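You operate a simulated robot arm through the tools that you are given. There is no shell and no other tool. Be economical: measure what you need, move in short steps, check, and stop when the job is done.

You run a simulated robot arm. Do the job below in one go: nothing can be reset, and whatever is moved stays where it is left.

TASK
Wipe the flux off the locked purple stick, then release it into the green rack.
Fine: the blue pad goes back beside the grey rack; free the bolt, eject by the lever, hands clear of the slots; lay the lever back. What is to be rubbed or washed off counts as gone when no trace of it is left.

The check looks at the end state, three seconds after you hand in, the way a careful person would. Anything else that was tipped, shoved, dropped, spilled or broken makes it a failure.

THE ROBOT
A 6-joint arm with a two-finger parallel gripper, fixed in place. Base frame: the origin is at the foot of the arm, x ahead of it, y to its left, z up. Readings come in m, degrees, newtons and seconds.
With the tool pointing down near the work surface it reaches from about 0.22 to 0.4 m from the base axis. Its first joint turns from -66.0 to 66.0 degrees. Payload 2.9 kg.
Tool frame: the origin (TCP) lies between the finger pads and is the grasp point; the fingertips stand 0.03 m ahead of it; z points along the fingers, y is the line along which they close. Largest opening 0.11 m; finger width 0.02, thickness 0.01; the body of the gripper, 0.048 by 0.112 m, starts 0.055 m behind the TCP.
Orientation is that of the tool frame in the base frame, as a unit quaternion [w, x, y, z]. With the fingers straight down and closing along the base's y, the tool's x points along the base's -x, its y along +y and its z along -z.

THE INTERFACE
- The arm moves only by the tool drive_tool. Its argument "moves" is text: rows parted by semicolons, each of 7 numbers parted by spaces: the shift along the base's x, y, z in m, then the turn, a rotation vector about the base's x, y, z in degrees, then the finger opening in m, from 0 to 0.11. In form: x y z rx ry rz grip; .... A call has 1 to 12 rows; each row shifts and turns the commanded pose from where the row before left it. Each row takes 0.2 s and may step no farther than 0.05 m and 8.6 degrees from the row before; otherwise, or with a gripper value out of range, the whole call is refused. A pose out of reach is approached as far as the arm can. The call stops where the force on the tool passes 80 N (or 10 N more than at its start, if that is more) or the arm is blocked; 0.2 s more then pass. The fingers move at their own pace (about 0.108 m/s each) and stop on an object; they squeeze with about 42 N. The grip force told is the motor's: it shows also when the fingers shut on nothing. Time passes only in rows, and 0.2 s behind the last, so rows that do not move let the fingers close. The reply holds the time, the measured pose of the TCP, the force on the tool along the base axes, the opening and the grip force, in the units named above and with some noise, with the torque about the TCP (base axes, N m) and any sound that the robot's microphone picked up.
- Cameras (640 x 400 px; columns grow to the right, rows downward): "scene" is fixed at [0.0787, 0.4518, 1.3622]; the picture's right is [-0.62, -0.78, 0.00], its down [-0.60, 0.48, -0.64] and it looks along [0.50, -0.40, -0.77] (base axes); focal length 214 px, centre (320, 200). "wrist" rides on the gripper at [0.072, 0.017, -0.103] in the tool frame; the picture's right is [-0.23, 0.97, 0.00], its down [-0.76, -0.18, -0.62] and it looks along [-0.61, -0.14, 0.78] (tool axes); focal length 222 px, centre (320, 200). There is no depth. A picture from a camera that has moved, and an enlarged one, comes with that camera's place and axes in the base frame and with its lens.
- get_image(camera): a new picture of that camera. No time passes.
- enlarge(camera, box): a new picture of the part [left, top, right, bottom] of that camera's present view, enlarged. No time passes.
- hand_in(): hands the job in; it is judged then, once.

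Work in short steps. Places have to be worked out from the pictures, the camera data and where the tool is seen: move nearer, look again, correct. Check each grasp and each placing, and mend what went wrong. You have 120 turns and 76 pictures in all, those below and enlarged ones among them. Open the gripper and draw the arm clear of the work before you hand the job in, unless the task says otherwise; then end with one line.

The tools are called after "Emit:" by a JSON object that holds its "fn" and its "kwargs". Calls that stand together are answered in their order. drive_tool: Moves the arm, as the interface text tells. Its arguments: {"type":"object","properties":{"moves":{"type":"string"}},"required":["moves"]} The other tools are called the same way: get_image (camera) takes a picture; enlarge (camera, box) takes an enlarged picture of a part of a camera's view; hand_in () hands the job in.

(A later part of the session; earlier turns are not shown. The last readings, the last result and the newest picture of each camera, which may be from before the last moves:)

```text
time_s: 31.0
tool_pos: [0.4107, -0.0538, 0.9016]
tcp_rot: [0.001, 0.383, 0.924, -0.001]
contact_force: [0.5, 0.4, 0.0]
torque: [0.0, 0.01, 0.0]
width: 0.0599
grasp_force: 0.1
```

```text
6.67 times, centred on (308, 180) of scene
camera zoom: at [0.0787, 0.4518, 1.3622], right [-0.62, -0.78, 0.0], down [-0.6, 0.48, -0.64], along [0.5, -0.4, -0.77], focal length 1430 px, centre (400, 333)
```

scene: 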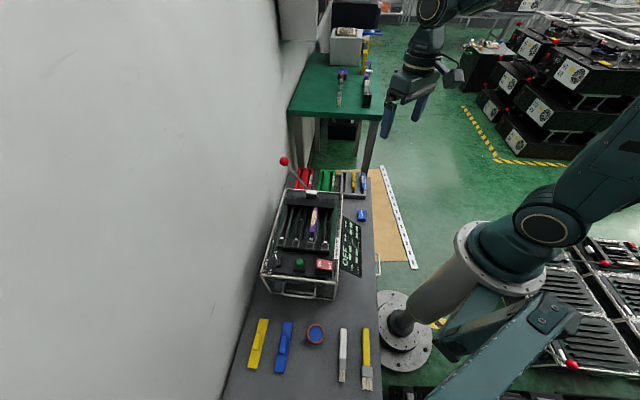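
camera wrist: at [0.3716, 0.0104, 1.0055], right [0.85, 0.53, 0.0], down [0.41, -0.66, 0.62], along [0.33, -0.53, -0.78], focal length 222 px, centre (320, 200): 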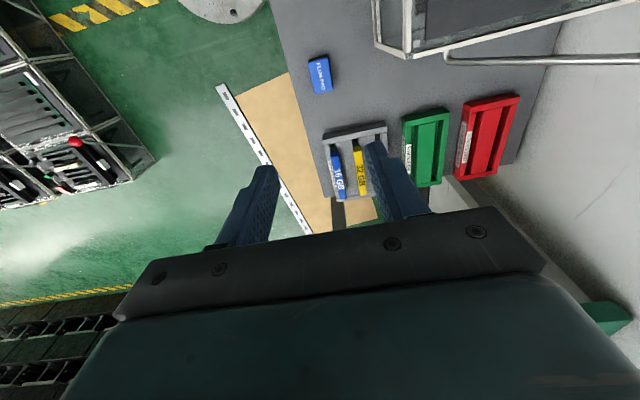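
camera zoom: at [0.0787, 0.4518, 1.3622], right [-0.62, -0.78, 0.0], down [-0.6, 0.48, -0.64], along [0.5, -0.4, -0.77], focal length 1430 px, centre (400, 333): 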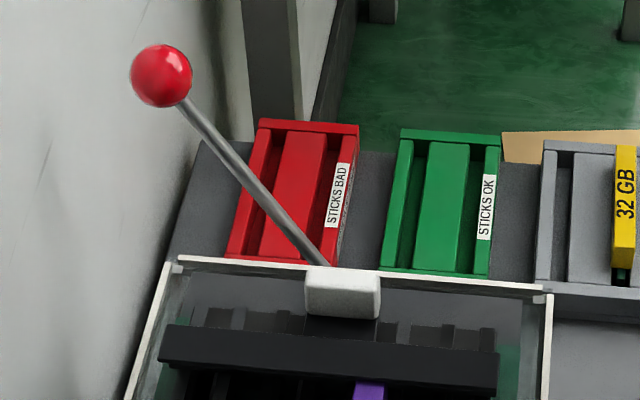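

The lever shaft comes out of the end wall and the rod tilts toward +v, with the ball at about (0.646, 0.169, 0.844). The rack sticks are about 13 cm long but only about 10 cm of the purple one shows. So the black bar covers its end, which makes the bar with its white block the likely bolt. I'll look at it from directly above.

Emit:
{"fn": "drive_tool", "kwargs": {"moves": "0.0175 0.0428 0 0 0 0 0.08;0.0175 0.0428 0 0 0 0 0.08;0.0175 0.0428 0 0 0 0 0.08;0.0175 0.0428 0 0 0 0 0.08;0.0175 0.0428 -0.01 0 0 0 0.08;0 0 0 0 0 0 0.08"}}

Emit:
{"fn": "enlarge", "kwargs": {"camera": "wrist", "box": [240, 60, 420, 200]}}

```text
time_s: 32.4
tool_pos: [0.4993, 0.1609, 0.8887]
tcp_rot: [0.0, 0.383, 0.924, 0.0]
contact_force: [1.0, 0.2, 0.1]
torque: [-0.01, 0.02, -0.04]
width: 0.0799
grasp_force: 0.0
```

```text
2.86 times, centred on (330, 130) of wrist
camera zoom: at [0.4596, 0.2242, 0.993], right [0.85, 0.53, 0.0], down [0.41, -0.66, 0.62], along [0.33, -0.53, -0.78], focal length 635 px, centre (291, 400)
```

zoom: 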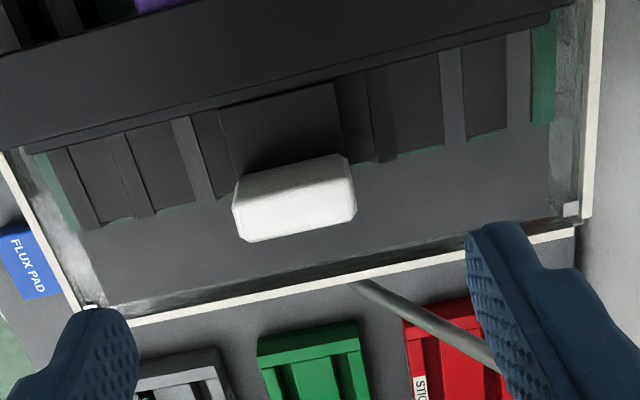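

The block is about 38 mm wide, centred at (0.503, 0.157). It is the handle on a tongue joined to the bar. I'll descend around it with fingertips at about z=0.775 and grip it.

Emit:
{"fn": "drive_tool", "kwargs": {"moves": "0.0035 -0.004 -0.03 0 0 0 0.08;0 0 -0.03 0 0 0 0.08;0 0 -0.015 0 0 0 0.08;0 0 -0.008 0 0 0 0.08"}}

Emit:
{"fn": "enlarge", "kwargs": {"camera": "wrist", "box": [220, 90, 420, 220]}}

Emit:
{"fn": "enlarge", "kwargs": {"camera": "scene", "box": [280, 150, 360, 220]}}

```text
time_s: 33.4
tool_pos: [0.5036, 0.1568, 0.807]
tcp_rot: [0.0, 0.382, 0.924, 0.0]
contact_force: [0.1, 0.0, 0.5]
torque: [0.01, 0.0, -0.02]
width: 0.0802
grasp_force: 0.1
```

```text
3.08 times, centred on (320, 155) of wrist
camera zoom: at [0.4643, 0.2212, 0.9103], right [0.85, 0.53, 0.0], down [0.41, -0.66, 0.62], along [0.33, -0.53, -0.78], focal length 684 px, centre (320, 338)
```

zoom: 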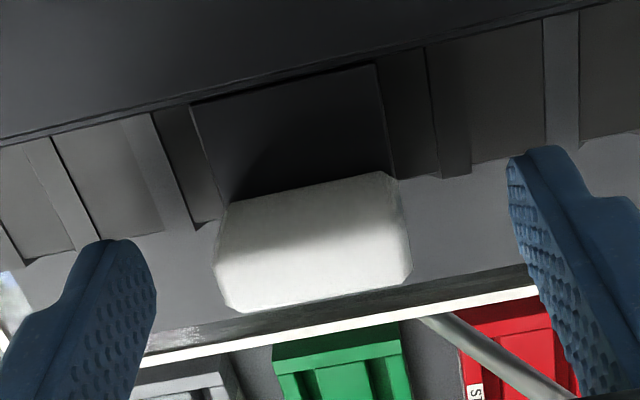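

```text
5.71 times, centred on (320, 185) of scene
camera zoom: at [0.0787, 0.4518, 1.3622], right [-0.62, -0.78, 0.0], down [-0.6, 0.48, -0.64], along [0.5, -0.4, -0.77], focal length 1226 px, centre (320, 286)
```

zoom: 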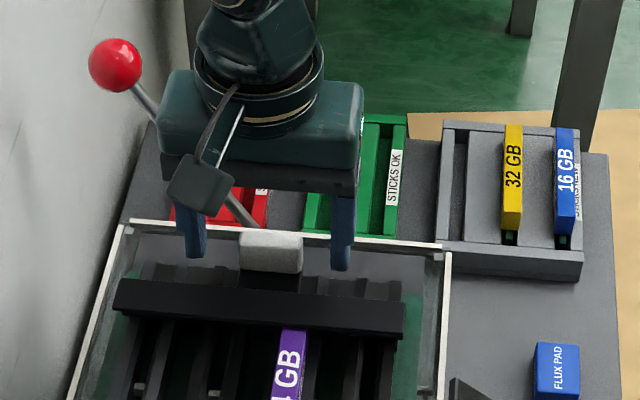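

The fingers straddle the block, so I'll close on it.

Emit:
{"fn": "drive_tool", "kwargs": {"moves": "0 0 0 0 0 0 0.05;0 0 0 0 0 0 0.03;0 0 0 0 0 0 0.03;0 0 0 0 0 0 0.03"}}

```text
time_s: 34.4
tool_pos: [0.5024, 0.1564, 0.8067]
tcp_rot: [-0.001, 0.384, 0.923, -0.001]
contact_force: [-9.5, -10.9, 3.1]
torque: [-0.22, 0.22, -0.05]
width: 0.0394
grasp_force: 44.8
```

I've gripped it at 39.4 mm. I'll shift slightly in -v to centre, then pull +u gently and watch the force.

Emit:
{"fn": "drive_tool", "kwargs": {"moves": "-0.001 -0.001 0 0 0 0 0.03;0.002 -0.002 0 0 0 0 0.03;0.002 -0.002 0 0 0 0 0.03"}}

```text
time_s: 35.2
tool_pos: [0.5039, 0.1528, 0.8054]
tcp_rot: [-0.001, 0.382, 0.924, -0.001]
contact_force: [-9.8, -6.1, -2.5]
torque: [-0.17, -0.16, -0.12]
width: 0.0394
grasp_force: 45.1
```

Only about 3 N resists in u, so it slides. I'll continue pulling.

Emit:
{"fn": "drive_tool", "kwargs": {"moves": "0.003 -0.003 0 0 0 0 0.03;0.003 -0.003 0 0 0 0 0.03;0.003 -0.003 0 0 0 0 0.03"}}

Emit:
{"fn": "enlarge", "kwargs": {"camera": "scene", "box": [285, 170, 345, 230]}}

```text
time_s: 36.0
tool_pos: [0.515, 0.1433, 0.8069]
tcp_rot: [0.0, 0.382, 0.924, 0.0]
contact_force: [-6.6, -6.1, -6.3]
torque: [0.48, 0.6, 0.04]
width: 0.0392
grasp_force: 44.8
```

```text
6.67 times, centred on (315, 200) of scene
camera zoom: at [0.0787, 0.4517, 1.3623], right [-0.62, -0.78, 0.0], down [-0.6, 0.48, -0.64], along [0.5, -0.4, -0.77], focal length 1430 px, centre (353, 200)
```

zoom: 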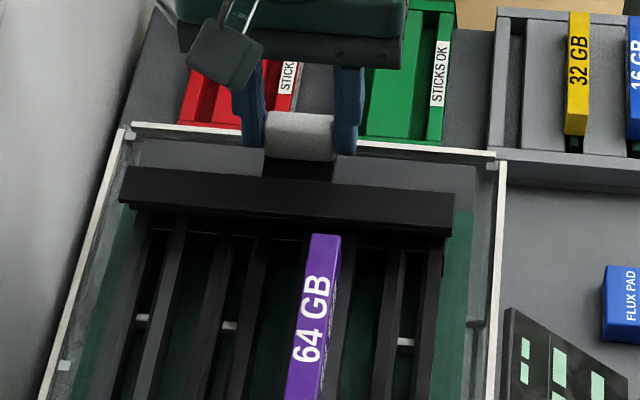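

The bar is sliding +u and the end of the stick is emerging, so it is the bolt. I'll continue.

Emit:
{"fn": "drive_tool", "kwargs": {"moves": "0.003 -0.003 0 0 0 0 0.03;0.003 -0.003 0 0 0 0 0.03;0.003 -0.003 0 0 0 0 0.03"}}

Emit:
{"fn": "enlarge", "kwargs": {"camera": "scene", "box": [285, 170, 345, 230]}}

```text
time_s: 36.8
tool_pos: [0.5248, 0.1337, 0.8059]
tcp_rot: [-0.001, 0.382, 0.924, 0.0]
contact_force: [-8.8, -8.5, -5.5]
torque: [-0.16, 0.19, 0.4]
width: 0.0395
grasp_force: 44.7
```

```text
6.67 times, centred on (315, 200) of scene
camera zoom: at [0.0786, 0.4517, 1.3623], right [-0.62, -0.78, 0.0], down [-0.6, 0.48, -0.64], along [0.5, -0.4, -0.77], focal length 1430 px, centre (353, 200)
```

zoom: 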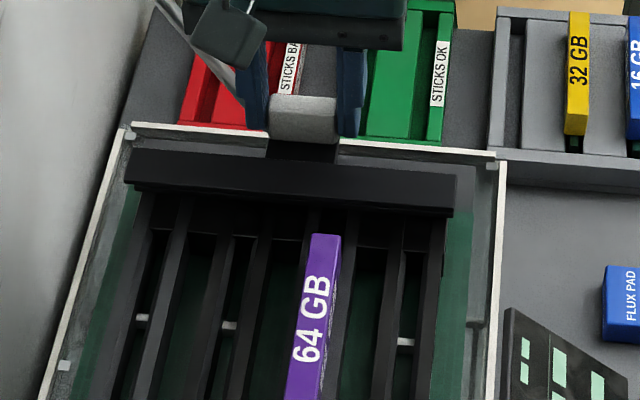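

The stick's end is now uncovered. I'll find the end stop gently.

Emit:
{"fn": "drive_tool", "kwargs": {"moves": "0.002 -0.002 0 0 0 0 0.03;0.002 -0.002 0 0 0 0 0.03;0.002 -0.002 0 0 0 0 0.03"}}

```text
time_s: 37.6
tool_pos: [0.5303, 0.128, 0.8067]
tcp_rot: [0.0, 0.383, 0.924, 0.0]
contact_force: [-13.1, -11.3, 3.8]
torque: [-0.07, 0.6, -0.01]
width: 0.0393
grasp_force: 45.6
```

Emit:
{"fn": "drive_tool", "kwargs": {"moves": "0.002 -0.002 0 0 0 0 0.03;0.002 -0.002 0 0 0 0 0.03;0.002 -0.002 0 0 0 0 0.03;0.001 -0.001 0 0 0 0 0.03"}}

Emit:
{"fn": "enlarge", "kwargs": {"camera": "scene", "box": [285, 160, 345, 220]}}

```text
time_s: 38.6
tool_pos: [0.5358, 0.121, 0.8074]
tcp_rot: [0.0, 0.383, 0.924, -0.001]
contact_force: [-5.1, -4.3, -12.0]
torque: [-0.4, -0.13, -0.41]
width: 0.0394
grasp_force: 45.3
```

```text
6.67 times, centred on (315, 190) of scene
camera zoom: at [0.0788, 0.4518, 1.3622], right [-0.62, -0.78, 0.0], down [-0.6, 0.48, -0.64], along [0.5, -0.4, -0.77], focal length 1430 px, centre (353, 267)
```

zoom: 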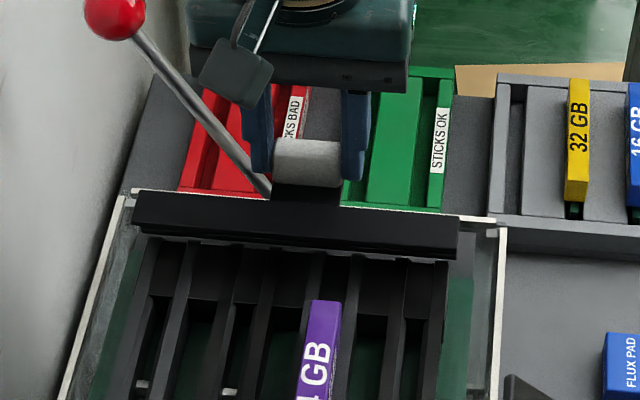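

The bar has moved about 48 mm, right up to the rim, and the stick is completely clear, so the bolt is free. I'll release and raise.

Emit:
{"fn": "drive_tool", "kwargs": {"moves": "0 0 0 0 0 0 0.07;0 0 0 0 0 0 0.08;0 0 0.04 0 0 0 0.08;0 0 0.045 0 0 0 0.08;-0.02 0.02 0.04 0 0 0 0.08;-0.02 0.02 0.02 0 0 0 0.08"}}

Emit:
{"fn": "get_image", "kwargs": {"camera": "wrist"}}

Emit:
{"fn": "enlarge", "kwargs": {"camera": "scene", "box": [285, 190, 345, 250]}}

```text
time_s: 40.0
tool_pos: [0.4976, 0.1604, 0.953]
tcp_rot: [-0.001, 0.382, 0.924, 0.001]
contact_force: [0.8, -0.3, -0.5]
torque: [0.02, -0.01, 0.01]
width: 0.0802
grasp_force: 0.0
```

```text
26 pictures are left
camera wrist: at [0.4579, 0.2252, 1.0566], right [0.85, 0.53, 0.0], down [0.41, -0.66, 0.62], along [0.33, -0.53, -0.78], focal length 222 px, centre (320, 200)
```

wrist: 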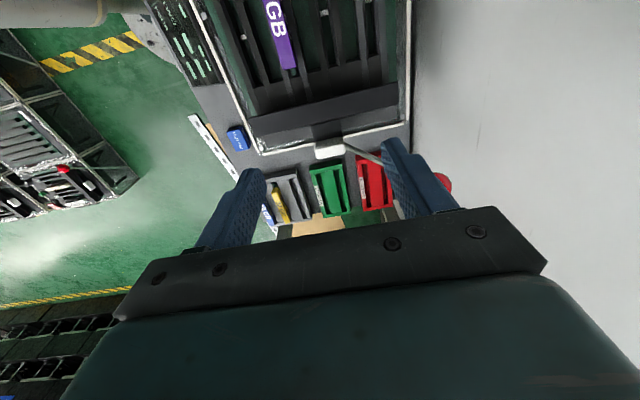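

```text
6.67 times, centred on (315, 220) of scene
camera zoom: at [0.0787, 0.4518, 1.3622], right [-0.62, -0.78, 0.0], down [-0.6, 0.48, -0.64], along [0.5, -0.4, -0.77], focal length 1430 px, centre (353, 67)
```

zoom: 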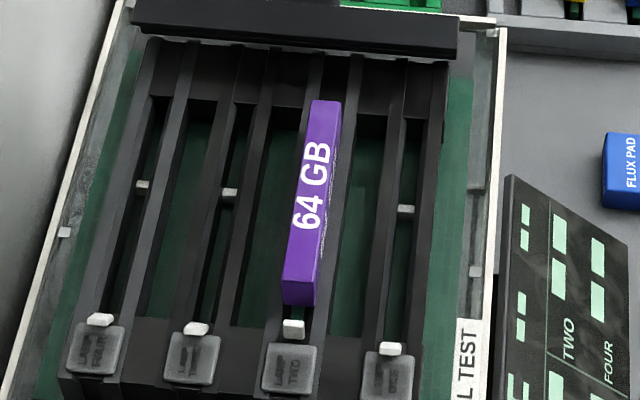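

The stick is fully exposed and clean. Now the lever: I'll hook its ball on the -v-ward side of the +v finger with the gripper wide open. First I'll go above it.

Emit:
{"fn": "drive_tool", "kwargs": {"moves": "0.03 -0.004 0 0 0 0 0.11;0.03 -0.004 0 0 0 0 0.11;0.03 -0.004 0 0 0 0 0.11;0.034 -0.003 0 0 0 0 0.11;0 0 0 0 0 0 0.11"}}

Emit:
{"fn": "get_image", "kwargs": {"camera": "wrist"}}

Emit:
{"fn": "enlarge", "kwargs": {"camera": "scene", "box": [250, 110, 370, 210]}}

```text
time_s: 41.2
tool_pos: [0.6203, 0.146, 0.9526]
tcp_rot: [0.0, 0.383, 0.924, 0.0]
contact_force: [0.3, 0.0, 0.5]
torque: [-0.03, 0.02, -0.01]
width: 0.1102
grasp_force: 0.0
```

```text
24 pictures are left
camera wrist: at [0.5821, 0.2109, 1.0555], right [0.85, 0.53, 0.0], down [0.41, -0.66, 0.62], along [0.33, -0.53, -0.78], focal length 222 px, centre (320, 200)
```

wrist: 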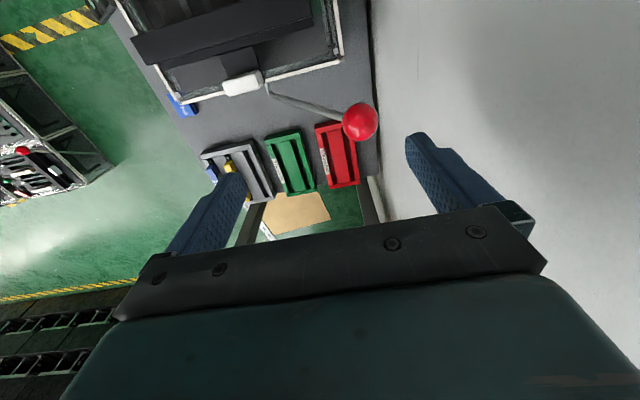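

```text
4.00 times, centred on (310, 160) of scene
camera zoom: at [0.0787, 0.4518, 1.3622], right [-0.62, -0.78, 0.0], down [-0.6, 0.48, -0.64], along [0.5, -0.4, -0.77], focal length 858 px, centre (360, 360)
```

zoom: 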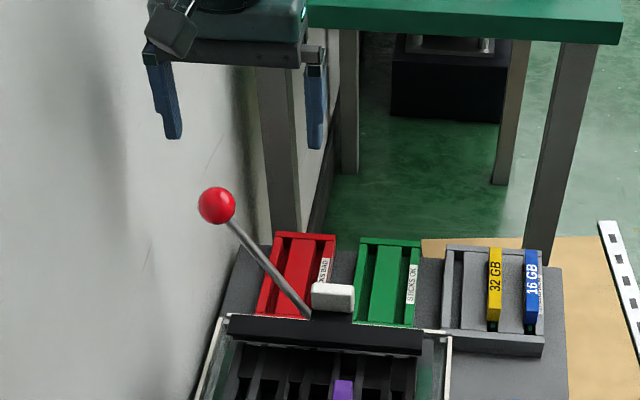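

The ball refines to about (0.650, 0.168, 0.842), with the wall at v≈0.64. I'll shift a bit for clearance and descend with the +v finger between ball and wall.

Emit:
{"fn": "drive_tool", "kwargs": {"moves": "0.009 0.003 -0.02 0 0 0 0.11;0 0 -0.025 0 0 0 0.11;0 0 -0.025 0 0 0 0.11;0 0 -0.018 0 0 0 0.11"}}

Emit:
{"fn": "get_image", "kwargs": {"camera": "wrist"}}

```text
time_s: 42.2
tool_pos: [0.6309, 0.1488, 0.8622]
tcp_rot: [0.0, 0.383, 0.924, -0.001]
contact_force: [0.0, -0.5, 0.6]
torque: [-0.02, 0.02, -0.04]
width: 0.1099
grasp_force: 0.1
```

```text
22 pictures are left
camera wrist: at [0.5918, 0.2129, 0.9667], right [0.85, 0.53, 0.0], down [0.41, -0.66, 0.62], along [0.33, -0.53, -0.78], focal length 222 px, centre (320, 200)
```

wrist: 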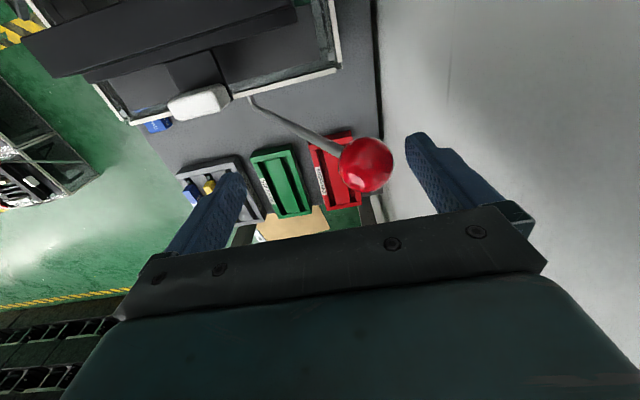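

The ball is inside the open gripper next to the +v finger. I'll push toward -v in small steps.

Emit:
{"fn": "drive_tool", "kwargs": {"moves": "-0.007 -0.007 0.002 0 0 0 0.11;-0.007 -0.007 0.003 0 0 0 0.11;-0.007 -0.007 0.003 0 0 0 0.11"}}

Emit:
{"fn": "get_image", "kwargs": {"camera": "wrist"}}

```text
time_s: 43.0
tool_pos: [0.6096, 0.1295, 0.872]
tcp_rot: [0.0, 0.383, 0.924, 0.0]
contact_force: [1.2, 1.4, 0.8]
torque: [0.01, -0.06, 0.0]
width: 0.1099
grasp_force: 0.0
```

```text
21 pictures are left
camera wrist: at [0.57, 0.1928, 0.976], right [0.85, 0.53, 0.0], down [0.41, -0.66, 0.62], along [0.33, -0.53, -0.78], focal length 222 px, centre (320, 200)
```

wrist: 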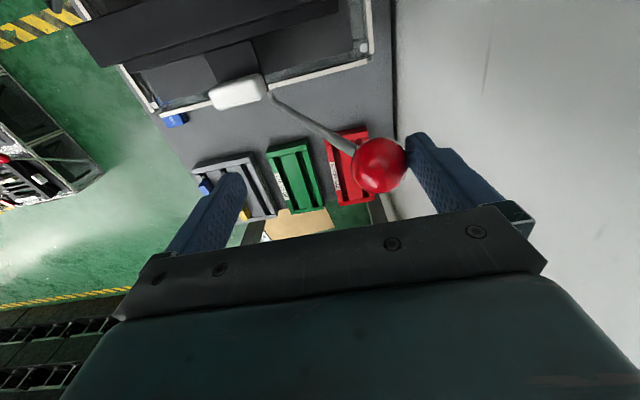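

The lever is yielding with about 2 N. I'll continue following its arc.

Emit:
{"fn": "drive_tool", "kwargs": {"moves": "-0.008 -0.008 0.004 0 0 0 0.11;-0.008 -0.008 0.004 0 0 0 0.11;-0.008 -0.008 0.003 0 0 0 0.11;-0.008 -0.008 0.003 0 0 0 0.11;-0.008 -0.008 0.002 0 0 0 0.11"}}

Emit:
{"fn": "get_image", "kwargs": {"camera": "wrist"}}

```text
time_s: 44.2
tool_pos: [0.567, 0.0868, 0.887]
tcp_rot: [-0.001, 0.383, 0.924, 0.0]
contact_force: [-0.4, 0.4, 0.0]
torque: [-0.01, 0.01, 0.04]
width: 0.1098
grasp_force: 0.0
```

```text
20 pictures are left
camera wrist: at [0.529, 0.1523, 0.9909], right [0.85, 0.53, 0.0], down [0.41, -0.66, 0.62], along [0.33, -0.53, -0.78], focal length 222 px, centre (320, 200)
```

wrist: 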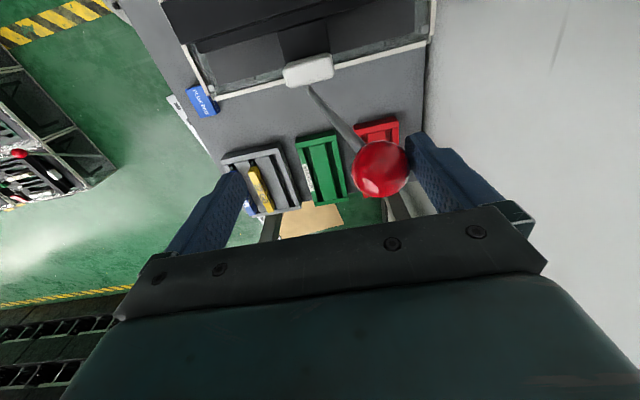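

The ball is still following, now at v≈0.50. I'll keep pushing through the vertical.

Emit:
{"fn": "drive_tool", "kwargs": {"moves": "-0.008 -0.008 0.002 0 0 0 0.11;-0.008 -0.008 0 0 0 0 0.11;-0.008 -0.008 0 0 0 0 0.11;-0.008 -0.008 0 0 0 0 0.11;-0.008 -0.008 -0.002 0 0 0 0.11"}}

Emit:
{"fn": "get_image", "kwargs": {"camera": "scene"}}

```text
time_s: 45.4
tool_pos: [0.5281, 0.047, 0.8873]
tcp_rot: [0.0, 0.382, 0.924, 0.0]
contact_force: [0.2, -0.2, 0.1]
torque: [-0.01, 0.01, 0.03]
width: 0.1103
grasp_force: 0.1
```

```text
19 pictures are left
```

scene: 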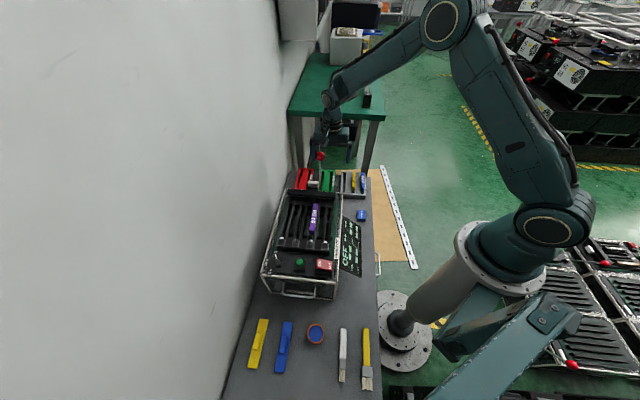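

The lever is about vertical now, so I'll continue to the -v side.

Emit:
{"fn": "drive_tool", "kwargs": {"moves": "-0.008 -0.008 -0.002 0 0 0 0.11;-0.008 -0.008 -0.003 0 0 0 0.11;-0.008 -0.008 -0.003 0 0 0 0.11;-0.008 -0.008 -0.004 0 0 0 0.11;-0.008 -0.008 -0.004 0 0 0 0.11"}}

Emit:
{"fn": "get_image", "kwargs": {"camera": "wrist"}}

Emit:
{"fn": "enlarge", "kwargs": {"camera": "scene", "box": [280, 140, 360, 250]}}

```text
time_s: 46.6
tool_pos: [0.4949, 0.013, 0.8728]
tcp_rot: [0.007, 0.377, 0.926, 0.006]
contact_force: [35.9, 30.2, -7.3]
torque: [-0.21, 0.31, -0.08]
width: 0.1101
grasp_force: 0.1
```

```text
18 pictures are left
camera wrist: at [0.4536, 0.0771, 0.976], right [0.84, 0.54, 0.02], down [0.41, -0.66, 0.63], along [0.35, -0.52, -0.78], focal length 222 px, centre (320, 200)
```

wrist: 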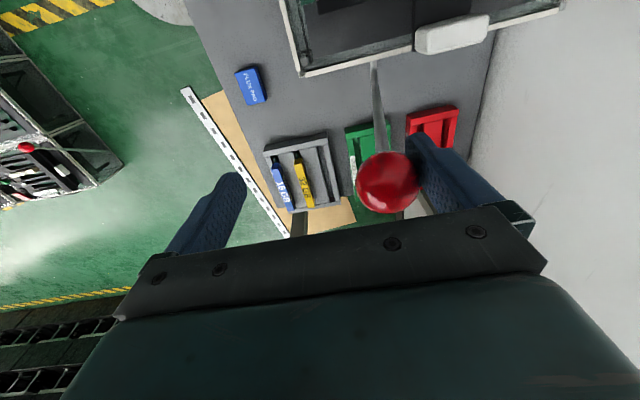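

```text
3.64 times, centred on (320, 195) of scene
camera zoom: at [0.0797, 0.4526, 1.3619], right [-0.62, -0.78, 0.0], down [-0.6, 0.48, -0.64], along [0.5, -0.4, -0.77], focal length 780 px, centre (320, 218)
```

zoom: 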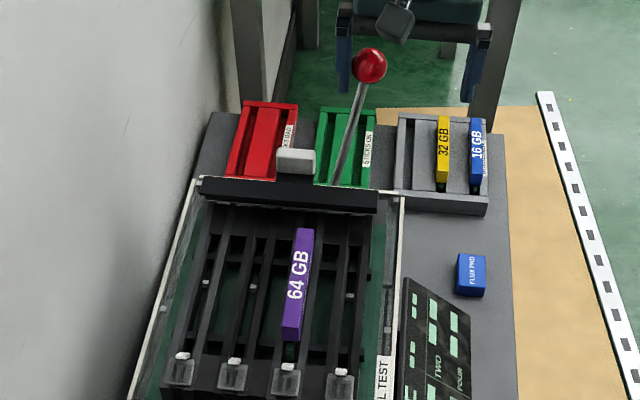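

The lever reached its stop at 47 N, and the stick has shifted or lifted with its tab back at the lamp, so it ejected. I'll ease off and rise clear of the ball.

Emit:
{"fn": "drive_tool", "kwargs": {"moves": "0.006 0.006 0.004 0 0 0 0.11;0.006 0.006 0.01 0 0 0 0.11;0.002 0.002 0.03 0 0 0 0.11;0 0 0.04 0 0 0 0.11;0 0 0.02 0 0 0 0.11;-0.01 0.045 0 0 0 0 0.11;-0.02 0.045 0 0 0 0 0.11;-0.03 0.035 0 0 0 0 0.11"}}

Emit:
{"fn": "get_image", "kwargs": {"camera": "wrist"}}

Emit:
{"fn": "enlarge", "kwargs": {"camera": "scene", "box": [285, 140, 365, 250]}}

```text
time_s: 48.4
tool_pos: [0.4422, 0.1509, 0.9765]
tcp_rot: [0.0, 0.383, 0.924, -0.001]
contact_force: [0.3, -0.3, 0.3]
torque: [0.01, -0.02, 0.0]
width: 0.1098
grasp_force: 0.1
```

```text
16 pictures are left
camera wrist: at [0.404, 0.215, 1.0793], right [0.85, 0.53, 0.0], down [0.41, -0.66, 0.62], along [0.33, -0.53, -0.78], focal length 222 px, centre (320, 200)
```

wrist: 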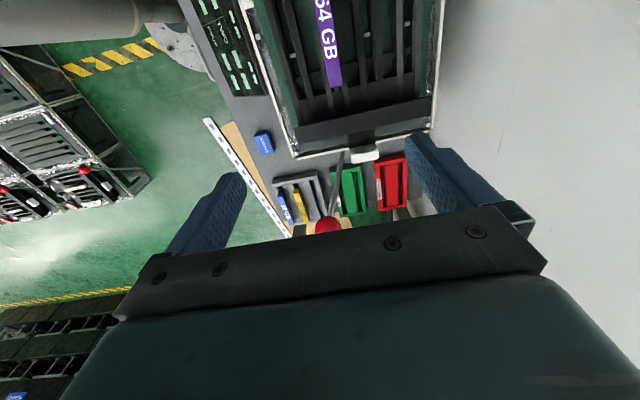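

```text
3.64 times, centred on (325, 195) of scene
camera zoom: at [0.0788, 0.4518, 1.3622], right [-0.62, -0.78, 0.0], down [-0.6, 0.48, -0.64], along [0.5, -0.4, -0.77], focal length 780 px, centre (302, 218)
```

zoom: 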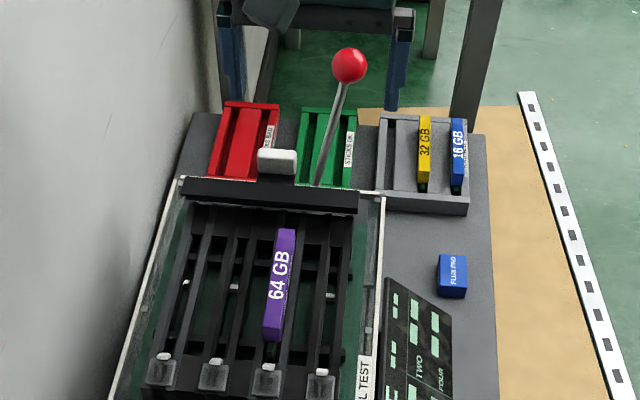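

The stick looks ejected. I'll move over it and take a close look to measure its height.

Emit:
{"fn": "drive_tool", "kwargs": {"moves": "-0.015 0.03 -0.03 0 0 0 0.06;-0.015 0.03 -0.03 0 0 0 0.06;0 0 0 0 0 0 0.06"}}

Emit:
{"fn": "enlarge", "kwargs": {"camera": "wrist", "box": [240, 20, 400, 200]}}

Emit:
{"fn": "enlarge", "kwargs": {"camera": "scene", "box": [290, 195, 340, 250]}}

```text
time_s: 49.2
tool_pos: [0.414, 0.2093, 0.9158]
tcp_rot: [0.0, 0.383, 0.924, 0.0]
contact_force: [0.4, -0.5, -1.1]
torque: [0.02, 0.03, 0.0]
width: 0.06
grasp_force: 0.0
```

```text
2.22 times, centred on (320, 110) of wrist
camera zoom: at [0.3749, 0.2732, 1.0201], right [0.85, 0.53, 0.0], down [0.41, -0.66, 0.62], along [0.33, -0.53, -0.78], focal length 494 px, centre (320, 400)
```

zoom: 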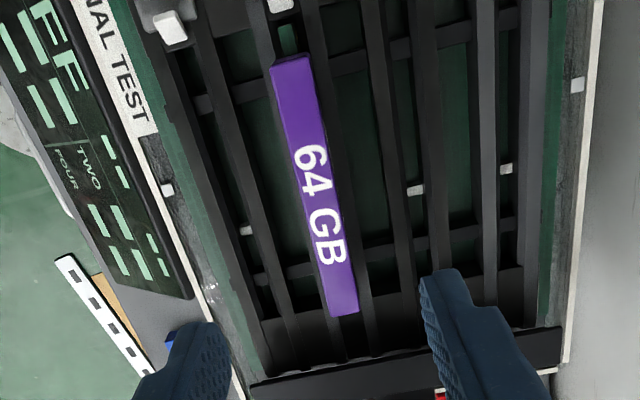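

```text
7.27 times, centred on (315, 222) of scene
camera zoom: at [0.0787, 0.4518, 1.3622], right [-0.62, -0.78, 0.0], down [-0.6, 0.48, -0.64], along [0.5, -0.4, -0.77], focal length 1560 px, centre (356, 36)
```

zoom: 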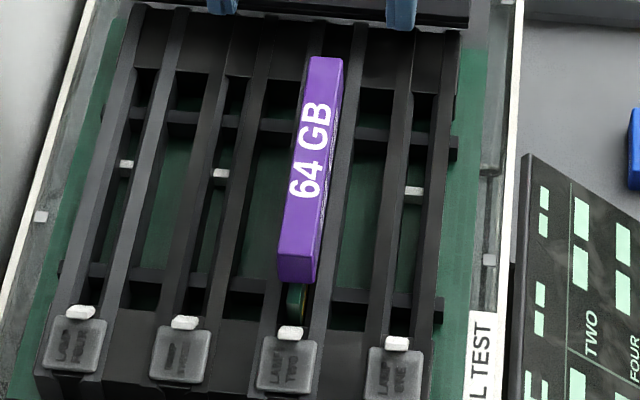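

The stick is now raised about 10 mm, with its top at z≈0.783, spanning u 0.087 to 0.202 and centred at (0.415, 0.210). I'll descend with fingertips at about z=0.770 and grip its exposed upper part.

Emit:
{"fn": "drive_tool", "kwargs": {"moves": "0.0005 0.0005 -0.04 0 0 0 0.05;0 0 -0.04 0 0 0 0.05;0 0 -0.025 0 0 0 0.05;0 0 -0.011 0 0 0 0.05;0 0 0 0 0 0 0.05"}}

Emit:
{"fn": "enlarge", "kwargs": {"camera": "wrist", "box": [240, 90, 400, 220]}}

```text
time_s: 50.4
tool_pos: [0.4153, 0.2092, 0.7984]
tcp_rot: [0.0, 0.383, 0.924, 0.0]
contact_force: [0.1, 0.1, 0.2]
torque: [-0.01, 0.04, 0.0]
width: 0.0499
grasp_force: 0.1
```

```text
3.08 times, centred on (320, 155) of wrist
camera zoom: at [0.3747, 0.2734, 0.9028], right [0.85, 0.53, 0.0], down [0.41, -0.66, 0.62], along [0.33, -0.53, -0.78], focal length 684 px, centre (320, 338)
```

zoom: 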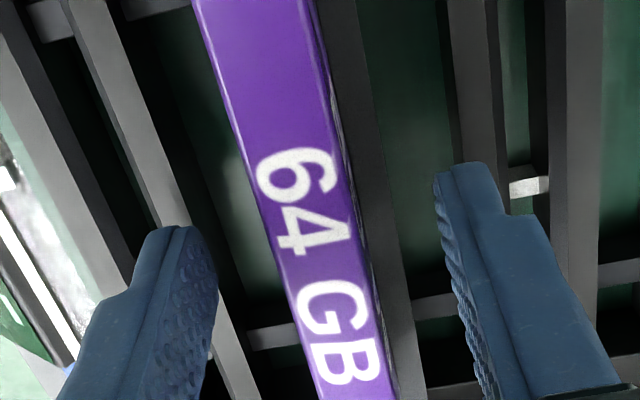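

The stick is centred between the fingers with no contact, so I'll close and lift slowly.

Emit:
{"fn": "drive_tool", "kwargs": {"moves": "0 0 0 0 0 0 0.005;0 0 0 0 0 0 0.005;0 0 0 0 0 0 0.005;0 0 0.003 0 0 0 0.005"}}

```text
time_s: 51.4
tool_pos: [0.4143, 0.2098, 0.8026]
tcp_rot: [0.0, 0.383, 0.924, 0.001]
contact_force: [2.3, 2.3, -0.8]
torque: [0.08, -0.11, -0.02]
width: 0.0153
grasp_force: 41.9
```

The stick is gripped at 15.3 mm and comes freely. I'll lift it up.

Emit:
{"fn": "drive_tool", "kwargs": {"moves": "0 0 0.006 0 0 0 0.005;0 0 0.01 0 0 0 0.005;0 0 0.02 0 0 0 0.005;0 0 0.04 0 0 0 0.005;0 0 0.04 0 0 0 0.005;0 0 0.03 0 0 0 0.005"}}

Emit:
{"fn": "enlarge", "kwargs": {"camera": "scene", "box": [280, 150, 380, 240]}}

```text
time_s: 52.8
tool_pos: [0.4144, 0.2089, 0.9492]
tcp_rot: [0.0, 0.382, 0.924, 0.0]
contact_force: [-0.5, -0.3, -1.0]
torque: [0.01, -0.02, 0.01]
width: 0.0152
grasp_force: 41.9
```

```text
4.44 times, centred on (330, 195) of scene
camera zoom: at [0.0787, 0.4518, 1.3622], right [-0.62, -0.78, 0.0], down [-0.6, 0.48, -0.64], along [0.5, -0.4, -0.77], focal length 953 px, centre (276, 222)
```

zoom: 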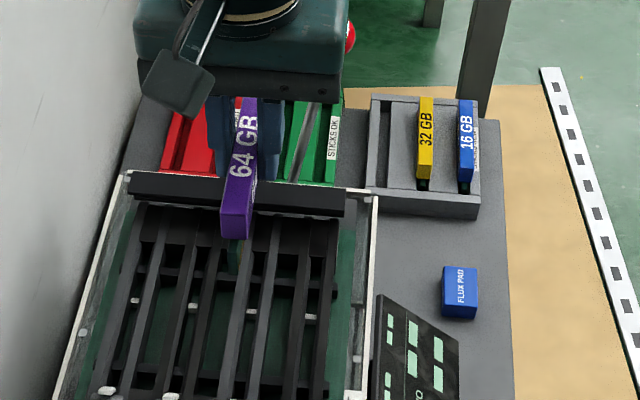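

The stick hangs securely with its green tail toward -u. The green rack grooves are at v≈0.41 and ≈0.46, and rack sticks rest with tops near z≈0.608. I'll travel high along +u to hover over the wall-side groove.

Emit:
{"fn": "drive_tool", "kwargs": {"moves": "0 0 0.045 0 0 0 0.005;0.0351 -0.0319 0.005 0 0 0 0.005;0.0351 -0.0319 0 0 0 0 0.005;0.0351 -0.0319 0 0 0 0 0.005;0.0351 -0.0319 0 0 0 0 0.005;0.0351 -0.0319 0 0 0 0 0.005;0.0351 -0.0319 0 0 0 0 0.005;0.0351 -0.0319 0 0 0 0 0.005;0.0351 -0.0319 0 0 0 0 0.005;0 0 -0.045 0 0 0 0.005;0 0 -0.045 0 0 0 0.005"}}

Emit:
{"fn": "get_image", "kwargs": {"camera": "wrist"}}

```text
time_s: 55.2
tool_pos: [0.6669, -0.0391, 0.9042]
tcp_rot: [0.0, 0.384, 0.924, 0.0]
contact_force: [0.5, 0.4, 0.0]
torque: [0.01, 0.02, 0.02]
width: 0.0146
grasp_force: 41.4
out of reach, approached as far as the arm can: row 9
```

```text
10 pictures are left
camera wrist: at [0.6285, 0.0253, 1.0075], right [0.85, 0.53, 0.0], down [0.41, -0.66, 0.62], along [0.33, -0.53, -0.78], focal length 222 px, centre (320, 200)
```

wrist: 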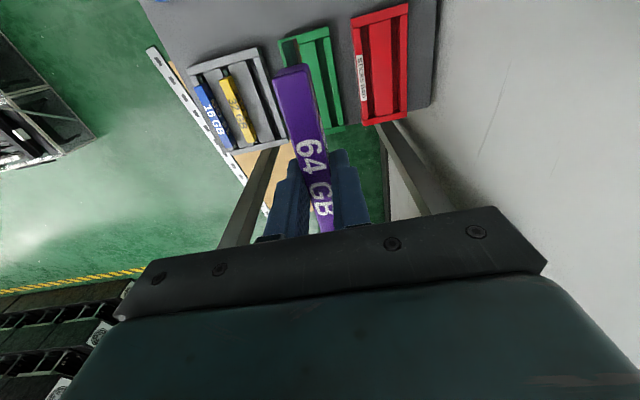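

Two views give the green rack top at z≈0.585, spanning u 0.436 to 0.591 and v 0.388 to 0.475. I'll zoom to see how the grey rack's sticks sit and where the green grooves are.

Emit:
{"fn": "enlarge", "kwargs": {"camera": "wrist", "box": [180, 15, 370, 160]}}

```text
2.76 times, centred on (275, 88) of wrist
camera zoom: at [0.6285, 0.0253, 1.0075], right [0.85, 0.53, 0.0], down [0.41, -0.66, 0.62], along [0.33, -0.53, -0.78], focal length 613 px, centre (444, 510)
```

zoom: 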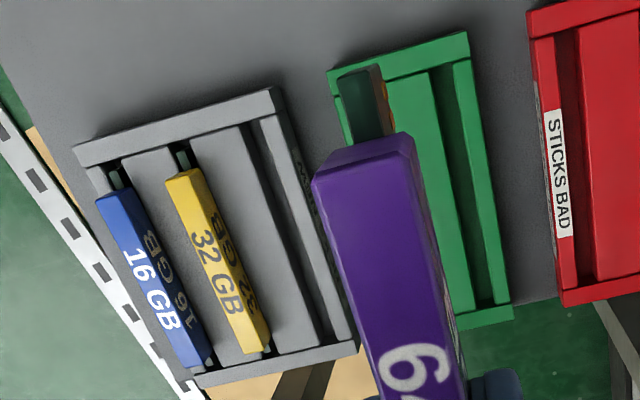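

The groove's centre line is v≈0.456, and yellow's body spans u 0.461 to 0.5725, so my TCP target is (0.688, -0.043). I'll descend first, since reach should improve lower down.

Emit:
{"fn": "drive_tool", "kwargs": {"moves": "0 0 -0.045 0 0 0 0.005;0 0 -0.045 0 0 0 0.005;0 0 -0.045 0 0 0 0.005;0 0 0 0 0 0 0.005"}}

```text
time_s: 56.2
tool_pos: [0.6677, -0.04, 0.7696]
tcp_rot: [0.0, 0.383, 0.924, 0.0]
contact_force: [-0.8, -0.4, -0.6]
torque: [0.0, 0.0, 0.02]
width: 0.0152
grasp_force: 42.1
```

Emit:
{"fn": "drive_tool", "kwargs": {"moves": "0.01 -0.0015 0 0 0 0 0.005;0.0105 -0.0015 -0.03 0 0 0 0.005;0 0 -0.03 0 0 0 0.005;0 0 -0.02 0 0 0 0.005;0 0 0 0 0 0 0.005"}}

Emit:
{"fn": "enlarge", "kwargs": {"camera": "wrist", "box": [230, 50, 420, 210]}}

```text
time_s: 57.4
tool_pos: [0.6616, -0.0404, 0.6968]
tcp_rot: [0.0, 0.383, 0.924, 0.0]
contact_force: [1.3, 0.0, -0.5]
torque: [-0.02, -0.01, -0.02]
width: 0.0152
grasp_force: 42.1
out of reach, approached as far as the arm can: row 1, 2, 3, 4
```

```text
2.50 times, centred on (325, 130) of wrist
camera zoom: at [0.6216, 0.0235, 0.8012], right [0.85, 0.53, 0.0], down [0.41, -0.66, 0.62], along [0.33, -0.53, -0.78], focal length 555 px, centre (308, 375)
```

zoom: 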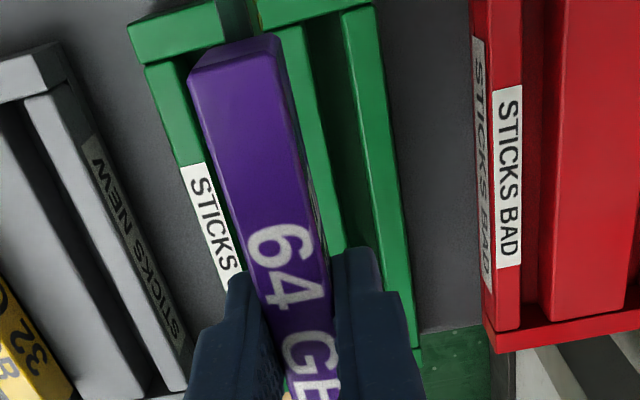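

The wall-side groove is out of reach because the arm stops at about r≈0.665. The other green groove (v≈0.4095) at u≈0.518 gives r≈0.66, which should work. I'll shift there.

Emit:
{"fn": "drive_tool", "kwargs": {"moves": "-0.003 -0.018 0 0 0 0 0.005;-0.003 -0.018 -0.005 0 0 0 0.005;0 0 0 0 0 0 0.005"}}

```text
time_s: 58.2
tool_pos: [0.6546, -0.0754, 0.6911]
tcp_rot: [0.0, 0.382, 0.924, 0.0]
contact_force: [1.1, -0.1, -0.8]
torque: [0.01, -0.01, -0.01]
width: 0.0149
grasp_force: 42.5
```

I'm now at u=0.516, v=0.4096. I'll descend a bit and check reach and alignment.

Emit:
{"fn": "drive_tool", "kwargs": {"moves": "0.0005 -0.0005 -0.02 0 0 0 0.005;0.0005 -0.0005 -0.02 0 0 0 0.005;0 0 0 0 0 0 0.005"}}

Emit:
{"fn": "enlarge", "kwargs": {"camera": "wrist", "box": [240, 60, 400, 200]}}

```text
time_s: 59.0
tool_pos: [0.6434, -0.0751, 0.6559]
tcp_rot: [0.0, 0.383, 0.924, -0.001]
contact_force: [0.0, 0.4, -0.6]
torque: [-0.03, 0.03, -0.02]
width: 0.0148
grasp_force: 42.2
out of reach, approached as far as the arm can: row 1, 2
```

```text
2.86 times, centred on (320, 130) of wrist
camera zoom: at [0.6046, -0.0107, 0.7592], right [0.85, 0.53, 0.0], down [0.41, -0.66, 0.62], along [0.33, -0.53, -0.78], focal length 635 px, centre (320, 400)
```

zoom: 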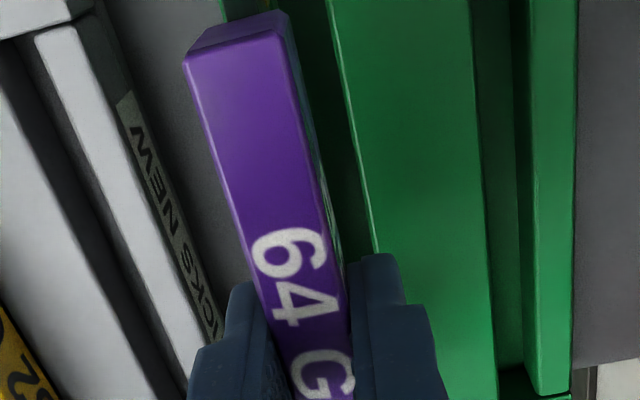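

Reach falls off lower down (r≈0.648 here). I'll pitch the tool 8° about -v, leaning the fingers toward +u to gain reach, with the stick's far end slightly up. Then I'll go to u≈0.519.

Emit:
{"fn": "drive_tool", "kwargs": {"moves": "0 0 0.02 -2.83 -2.83 0 0.005;0 0 0 -2.83 -2.83 0 0.005;0.005 -0.005 0 0 0 0 0.005;0.006 -0.001 0 0 0 0 0.005;0 0 0 0 0 0 0.005"}}

```text
time_s: 60.2
tool_pos: [0.653, -0.0825, 0.6759]
tcp_rot: [0.065, 0.381, 0.922, -0.027]
contact_force: [-0.1, 0.0, -0.8]
torque: [0.01, 0.0, -0.01]
width: 0.0152
grasp_force: 41.9
```

Emit:
{"fn": "drive_tool", "kwargs": {"moves": "0.0035 0.0045 0 0 0 0 0.005;0 0 -0.015 0 0 0 0.005;0 0 0 0 0 0 0.005"}}

Emit:
{"fn": "enlarge", "kwargs": {"camera": "wrist", "box": [220, 30, 400, 200]}}

```text
time_s: 61.0
tool_pos: [0.6581, -0.0772, 0.6599]
tcp_rot: [0.064, 0.382, 0.922, -0.026]
contact_force: [0.0, 0.8, 0.3]
torque: [0.01, 0.01, 0.05]
width: 0.015
grasp_force: 41.9
```

```text
2.35 times, centred on (310, 115) of wrist
camera zoom: at [0.609, -0.0029, 0.753], right [0.85, 0.53, 0.03], down [0.35, -0.6, 0.72], along [0.4, -0.6, -0.69], focal length 523 px, centre (344, 400)
```

zoom: 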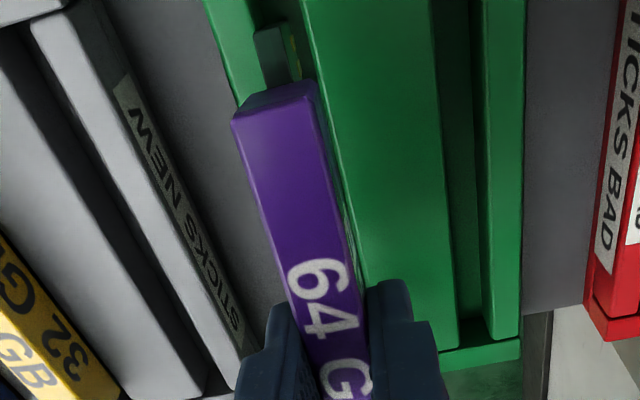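

The tail is aligned over the groove, whose centre measures v=0.4098. I'll lower in small steps.

Emit:
{"fn": "drive_tool", "kwargs": {"moves": "0 0 -0.008 0 0 0 0.005;0 0 -0.006 0 0 0 0.005;0 0 0 0 0 0 0.005"}}

```text
time_s: 61.8
tool_pos: [0.6571, -0.0771, 0.6457]
tcp_rot: [0.065, 0.381, 0.922, -0.026]
contact_force: [0.4, 0.5, -0.9]
torque: [-0.02, -0.01, 0.0]
width: 0.0151
grasp_force: 42.2
```

Emit:
{"fn": "drive_tool", "kwargs": {"moves": "0 0 -0.004 0 0 0 0.005;0 0 -0.004 0 0 0 0.005;0 0 -0.003 0 0 0 0.005"}}

```text
time_s: 62.6
tool_pos: [0.6575, -0.0771, 0.6351]
tcp_rot: [0.064, 0.382, 0.922, -0.027]
contact_force: [0.6, -0.2, -0.8]
torque: [0.0, 0.02, 0.0]
width: 0.0151
grasp_force: 42.0
```

No contact at z=0.635, so I'll continue in 2–3 mm steps.

Emit:
{"fn": "drive_tool", "kwargs": {"moves": "0 0 -0.003 0 0 0 0.005;0 0 -0.002 0 0 0 0.005;0 0 -0.002 0 0 0 0.005"}}

```text
time_s: 63.4
tool_pos: [0.6564, -0.0765, 0.6262]
tcp_rot: [0.065, 0.382, 0.921, -0.027]
contact_force: [-0.2, 0.2, -0.1]
torque: [0.04, -0.03, 0.01]
width: 0.0151
grasp_force: 42.1
```

Emit:
{"fn": "drive_tool", "kwargs": {"moves": "0 0 -0.002 0 0 0 0.005;0 0 -0.002 0 0 0 0.005;0 0 -0.001 0 0 0 0.005"}}

Emit:
{"fn": "enlarge", "kwargs": {"camera": "wrist", "box": [220, 30, 400, 200]}}

```text
time_s: 64.2
tool_pos: [0.6574, -0.0777, 0.6253]
tcp_rot: [0.067, 0.383, 0.921, -0.025]
contact_force: [-0.6, 1.7, 18.3]
torque: [-0.81, -0.76, -0.04]
width: 0.0147
grasp_force: 41.9
```

```text
2.35 times, centred on (310, 115) of wrist
camera zoom: at [0.6089, -0.0027, 0.7184], right [0.85, 0.53, 0.04], down [0.34, -0.6, 0.73], along [0.41, -0.6, -0.69], focal length 523 px, centre (344, 400)
```

zoom: 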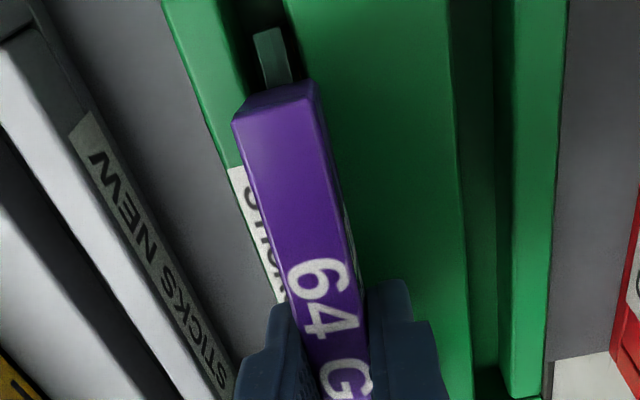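

The near end is seated: 18 N with the torque arm at about 60 mm. I'll level the stick by rotating back 4° about the seated end.

Emit:
{"fn": "drive_tool", "kwargs": {"moves": "0.001 -0.001 -0.001 1.4 1.4 0 0.005;0.001 -0.001 -0.002 1.4 1.4 0 0.005;0 0 0 0 0 0 0.005"}}

```text
time_s: 65.0
tool_pos: [0.6486, -0.0743, 0.6246]
tcp_rot: [0.035, 0.381, 0.924, -0.012]
contact_force: [26.6, 6.6, -12.2]
torque: [0.12, -1.11, -0.16]
width: 0.0151
grasp_force: 42.2
out of reach, approached as far as the arm can: row 1, 2
```

That exceeded reach and pressed the stick against the near wall. I'll go back to the 8° pitch and the previous position.

Emit:
{"fn": "drive_tool", "kwargs": {"moves": "0 0 0.002 -1.4 -1.4 0 0.005;0.003 -0.001 0.001 -1.4 -1.4 0 0.005;0.004 -0.001 0 0 0 0 0.005;0.0015 -0.0005 0 0 0 0 0.005;0 0 0 0 0 0 0.005"}}

```text
time_s: 66.2
tool_pos: [0.6539, -0.0781, 0.6277]
tcp_rot: [0.063, 0.383, 0.921, -0.027]
contact_force: [2.2, 6.4, -1.3]
torque: [0.21, -0.09, 0.09]
width: 0.0153
grasp_force: 42.4
```

A slight side force shows the end is inside the groove and I'm about 2 mm off in -v. I'll correct that and look.

Emit:
{"fn": "drive_tool", "kwargs": {"moves": "0.0018 0.0012 -0.001 0 0 0 0.005;0 0 -0.001 0 0 0 0.005;0 0 0 0 0 0 0.005"}}

Emit:
{"fn": "enlarge", "kwargs": {"camera": "wrist", "box": [220, 30, 400, 200]}}

```text
time_s: 67.0
tool_pos: [0.6558, -0.0771, 0.6249]
tcp_rot: [0.065, 0.382, 0.922, -0.027]
contact_force: [-0.1, 0.7, 0.4]
torque: [-0.01, -0.02, 0.01]
width: 0.015
grasp_force: 41.8
```

```text
2.35 times, centred on (310, 115) of wrist
camera zoom: at [0.6071, -0.0027, 0.7186], right [0.85, 0.53, 0.03], down [0.35, -0.6, 0.72], along [0.4, -0.6, -0.69], focal length 523 px, centre (344, 400)
```

zoom: 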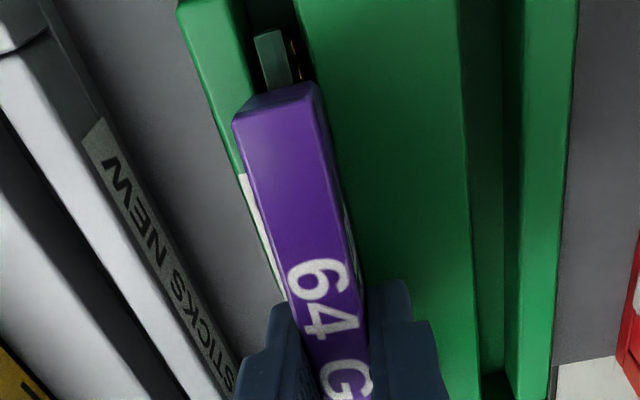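

The tail and stick are in the groove with no side force. I'll lower a bit more, letting the seated end pivot the stick flatter in the grip.

Emit:
{"fn": "drive_tool", "kwargs": {"moves": "0 0 -0.001 0 0 0 0.005;0 0 -0.001 0 0 0 0.005;0 0 0 0 0 0 0.005"}}

```text
time_s: 67.8
tool_pos: [0.657, -0.0764, 0.6247]
tcp_rot: [0.065, 0.382, 0.922, -0.027]
contact_force: [0.3, -0.7, 3.4]
torque: [-0.21, -0.18, -0.04]
width: 0.0149
grasp_force: 42.2
```

Light contact, so I'll open slightly to let the far end settle between the fingers, then open more.

Emit:
{"fn": "drive_tool", "kwargs": {"moves": "0 0 0 0 0 0 0.02;0 0 0 0 0 0 0.022;0 0 0 0 0 0 0.04;0 0 0 0 0 0 0.04"}}

Emit:
{"fn": "enlarge", "kwargs": {"camera": "wrist", "box": [220, 30, 400, 200]}}

```text
time_s: 68.8
tool_pos: [0.6565, -0.0771, 0.6244]
tcp_rot: [0.064, 0.381, 0.922, -0.027]
contact_force: [0.3, -0.2, 0.4]
torque: [0.01, 0.05, -0.02]
width: 0.0401
grasp_force: 0.1
```

```text
2.35 times, centred on (310, 115) of wrist
camera zoom: at [0.608, -0.0024, 0.7172], right [0.85, 0.53, 0.03], down [0.35, -0.6, 0.72], along [0.4, -0.6, -0.69], focal length 523 px, centre (344, 400)
```

zoom: 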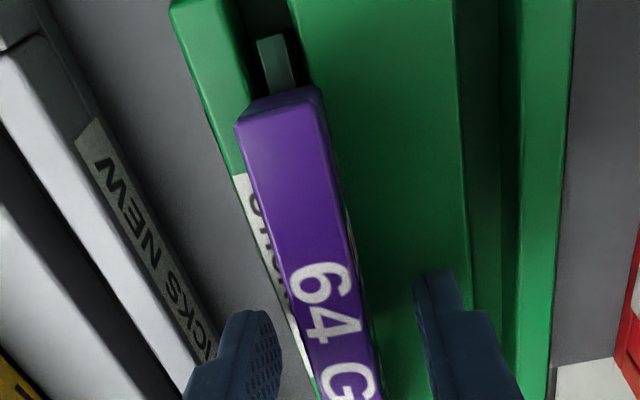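

The stick sits in the green groove like the others. I'll retreat straight up, then move back inward while un-tilting, to stage on the -v side of the lever ball at about (0.518, 0.041, 0.874).

Emit:
{"fn": "drive_tool", "kwargs": {"moves": "0 0 0.02 0 0 0 0.04;0 0 0.045 0 0 0 0.04;0 0 0.045 0 0 0 0.04;0 0 0.045 0 0 0 0.04;0 0 0.045 0 0 0 0.04;0 0 0.045 0 0 0 0.04;0 0 0.045 0 0 0 0.04;0 0 0.045 0 0 0 0.04;0 0 0.02 0 0 0 0"}}

Emit:
{"fn": "drive_tool", "kwargs": {"moves": "-0.037 0.0144 0 1.13 1.13 0 0;-0.037 0.0144 0 1.13 1.13 0 0;-0.037 0.0144 0 1.13 1.13 0 0;-0.037 0.0144 0 1.13 1.13 0 0;-0.037 0.0144 0 1.13 1.13 0 0;0 0 0 0 0 0 0"}}

```text
time_s: 70.8
tool_pos: [0.6551, -0.0744, 0.9811]
tcp_rot: [0.064, 0.382, 0.922, -0.027]
contact_force: [-0.4, -1.2, 0.1]
torque: [0.01, 0.02, 0.0]
width: 0.0
grasp_force: 37.8
```

```text
time_s: 72.2
tool_pos: [0.4709, -0.006, 0.9802]
tcp_rot: [0.0, 0.382, 0.924, 0.0]
contact_force: [0.0, -0.2, 0.5]
torque: [-0.03, 0.0, -0.01]
width: 0.0002
grasp_force: 38.0
```

I'm staged at u=0.337, v=0.329. I'll descend beside the ball and push toward +v until contact.

Emit:
{"fn": "drive_tool", "kwargs": {"moves": "0 0 -0.04 0 0 0 0;0 0 -0.04 0 0 0 0;0 0 -0.015 0 0 0 0;0.008 0.008 0 0 0 0 0;0.008 0.008 0 0 0 0 0;0.008 0.008 0 0 0 0 0"}}

Emit:
{"fn": "get_image", "kwargs": {"camera": "wrist"}}

```text
time_s: 73.6
tool_pos: [0.4948, 0.0199, 0.885]
tcp_rot: [-0.001, 0.383, 0.924, 0.0]
contact_force: [0.1, 0.1, -0.5]
torque: [0.03, 0.0, 0.03]
width: 0.0
grasp_force: 37.4
```

```text
2 pictures are left
camera wrist: at [0.4556, 0.0842, 0.9886], right [0.85, 0.53, 0.0], down [0.41, -0.66, 0.62], along [0.33, -0.53, -0.78], focal length 222 px, centre (320, 200)
```

wrist: 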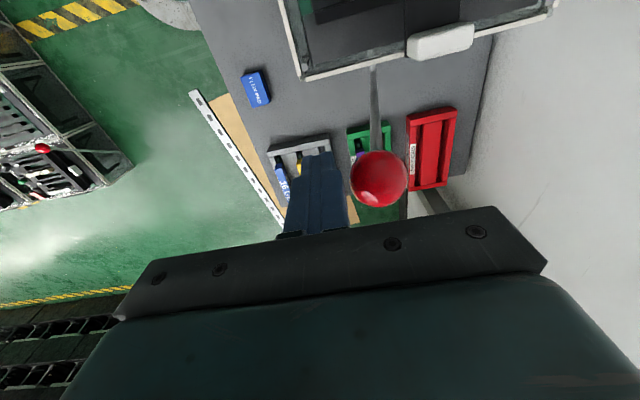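

The closed fingers are right beside the ball. I'll push it +v along the arc.

Emit:
{"fn": "drive_tool", "kwargs": {"moves": "0.0085 0.0085 0.002 0 0 0 0;0.0085 0.0085 0.001 0 0 0 0;0.0085 0.0085 0 0 0 0 0;0.0085 0.0085 0 0 0 0 0;0.0085 0.0085 0 0 0 0 0;0.0085 0.0085 0 0 0 0 0;0.0085 0.0085 -0.001 0 0 0 0;0.0085 0.0085 -0.002 0 0 0 0"}}

```text
time_s: 75.4
tool_pos: [0.5637, 0.0861, 0.8842]
tcp_rot: [-0.001, 0.383, 0.924, 0.001]
contact_force: [0.1, 0.2, 1.0]
torque: [-0.02, 0.0, -0.01]
width: 0.0
grasp_force: 37.1
```

Emit:
{"fn": "drive_tool", "kwargs": {"moves": "0.0085 0.0085 -0.002 0 0 0 0;0.0085 0.0085 -0.003 0 0 0 0;0.0085 0.0085 -0.003 0 0 0 0;0.0085 0.0085 -0.004 0 0 0 0;0.0085 0.0085 -0.004 0 0 0 0;0.0085 0.0085 -0.004 0 0 0 0"}}

```text
time_s: 76.8
tool_pos: [0.6151, 0.1386, 0.8619]
tcp_rot: [0.0, 0.383, 0.924, 0.001]
contact_force: [0.7, 0.1, -0.6]
torque: [0.03, -0.03, -0.01]
width: 0.0
grasp_force: 37.9
```

Emit:
{"fn": "drive_tool", "kwargs": {"moves": "0.004 0.004 -0.001 0 0 0 0;0.004 0.004 -0.001 0 0 0 0;0.004 0.004 -0.001 0 0 0 0"}}

```text
time_s: 77.6
tool_pos: [0.6257, 0.1497, 0.8597]
tcp_rot: [0.0, 0.383, 0.924, 0.0]
contact_force: [0.0, -0.6, -0.4]
torque: [-0.01, 0.0, -0.02]
width: 0.0
grasp_force: 38.1
```

Emit:
{"fn": "drive_tool", "kwargs": {"moves": "0.002 0.002 0 0 0 0 0;0.002 0.002 0 0 0 0 0"}}

Emit:
{"fn": "get_image", "kwargs": {"camera": "wrist"}}

```text
time_s: 78.2
tool_pos: [0.6299, 0.1533, 0.8602]
tcp_rot: [-0.002, 0.383, 0.924, -0.001]
contact_force: [-9.6, -6.7, 5.5]
torque: [-0.11, 0.12, -0.04]
width: 0.0
grasp_force: 37.7
```

```text
1 pictures are left
camera wrist: at [0.5912, 0.2178, 0.9645], right [0.85, 0.53, 0.0], down [0.41, -0.66, 0.62], along [0.32, -0.53, -0.78], focal length 222 px, centre (320, 200)
```

wrist: 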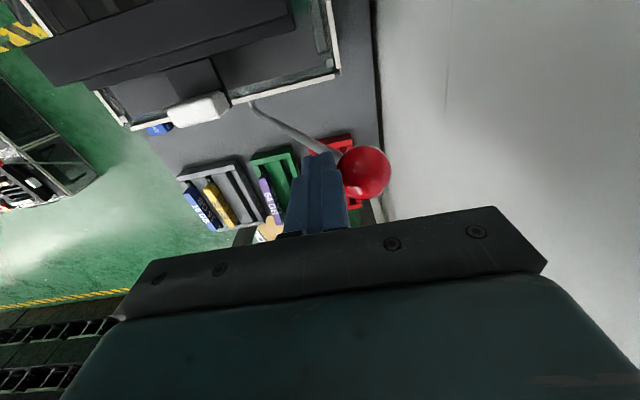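

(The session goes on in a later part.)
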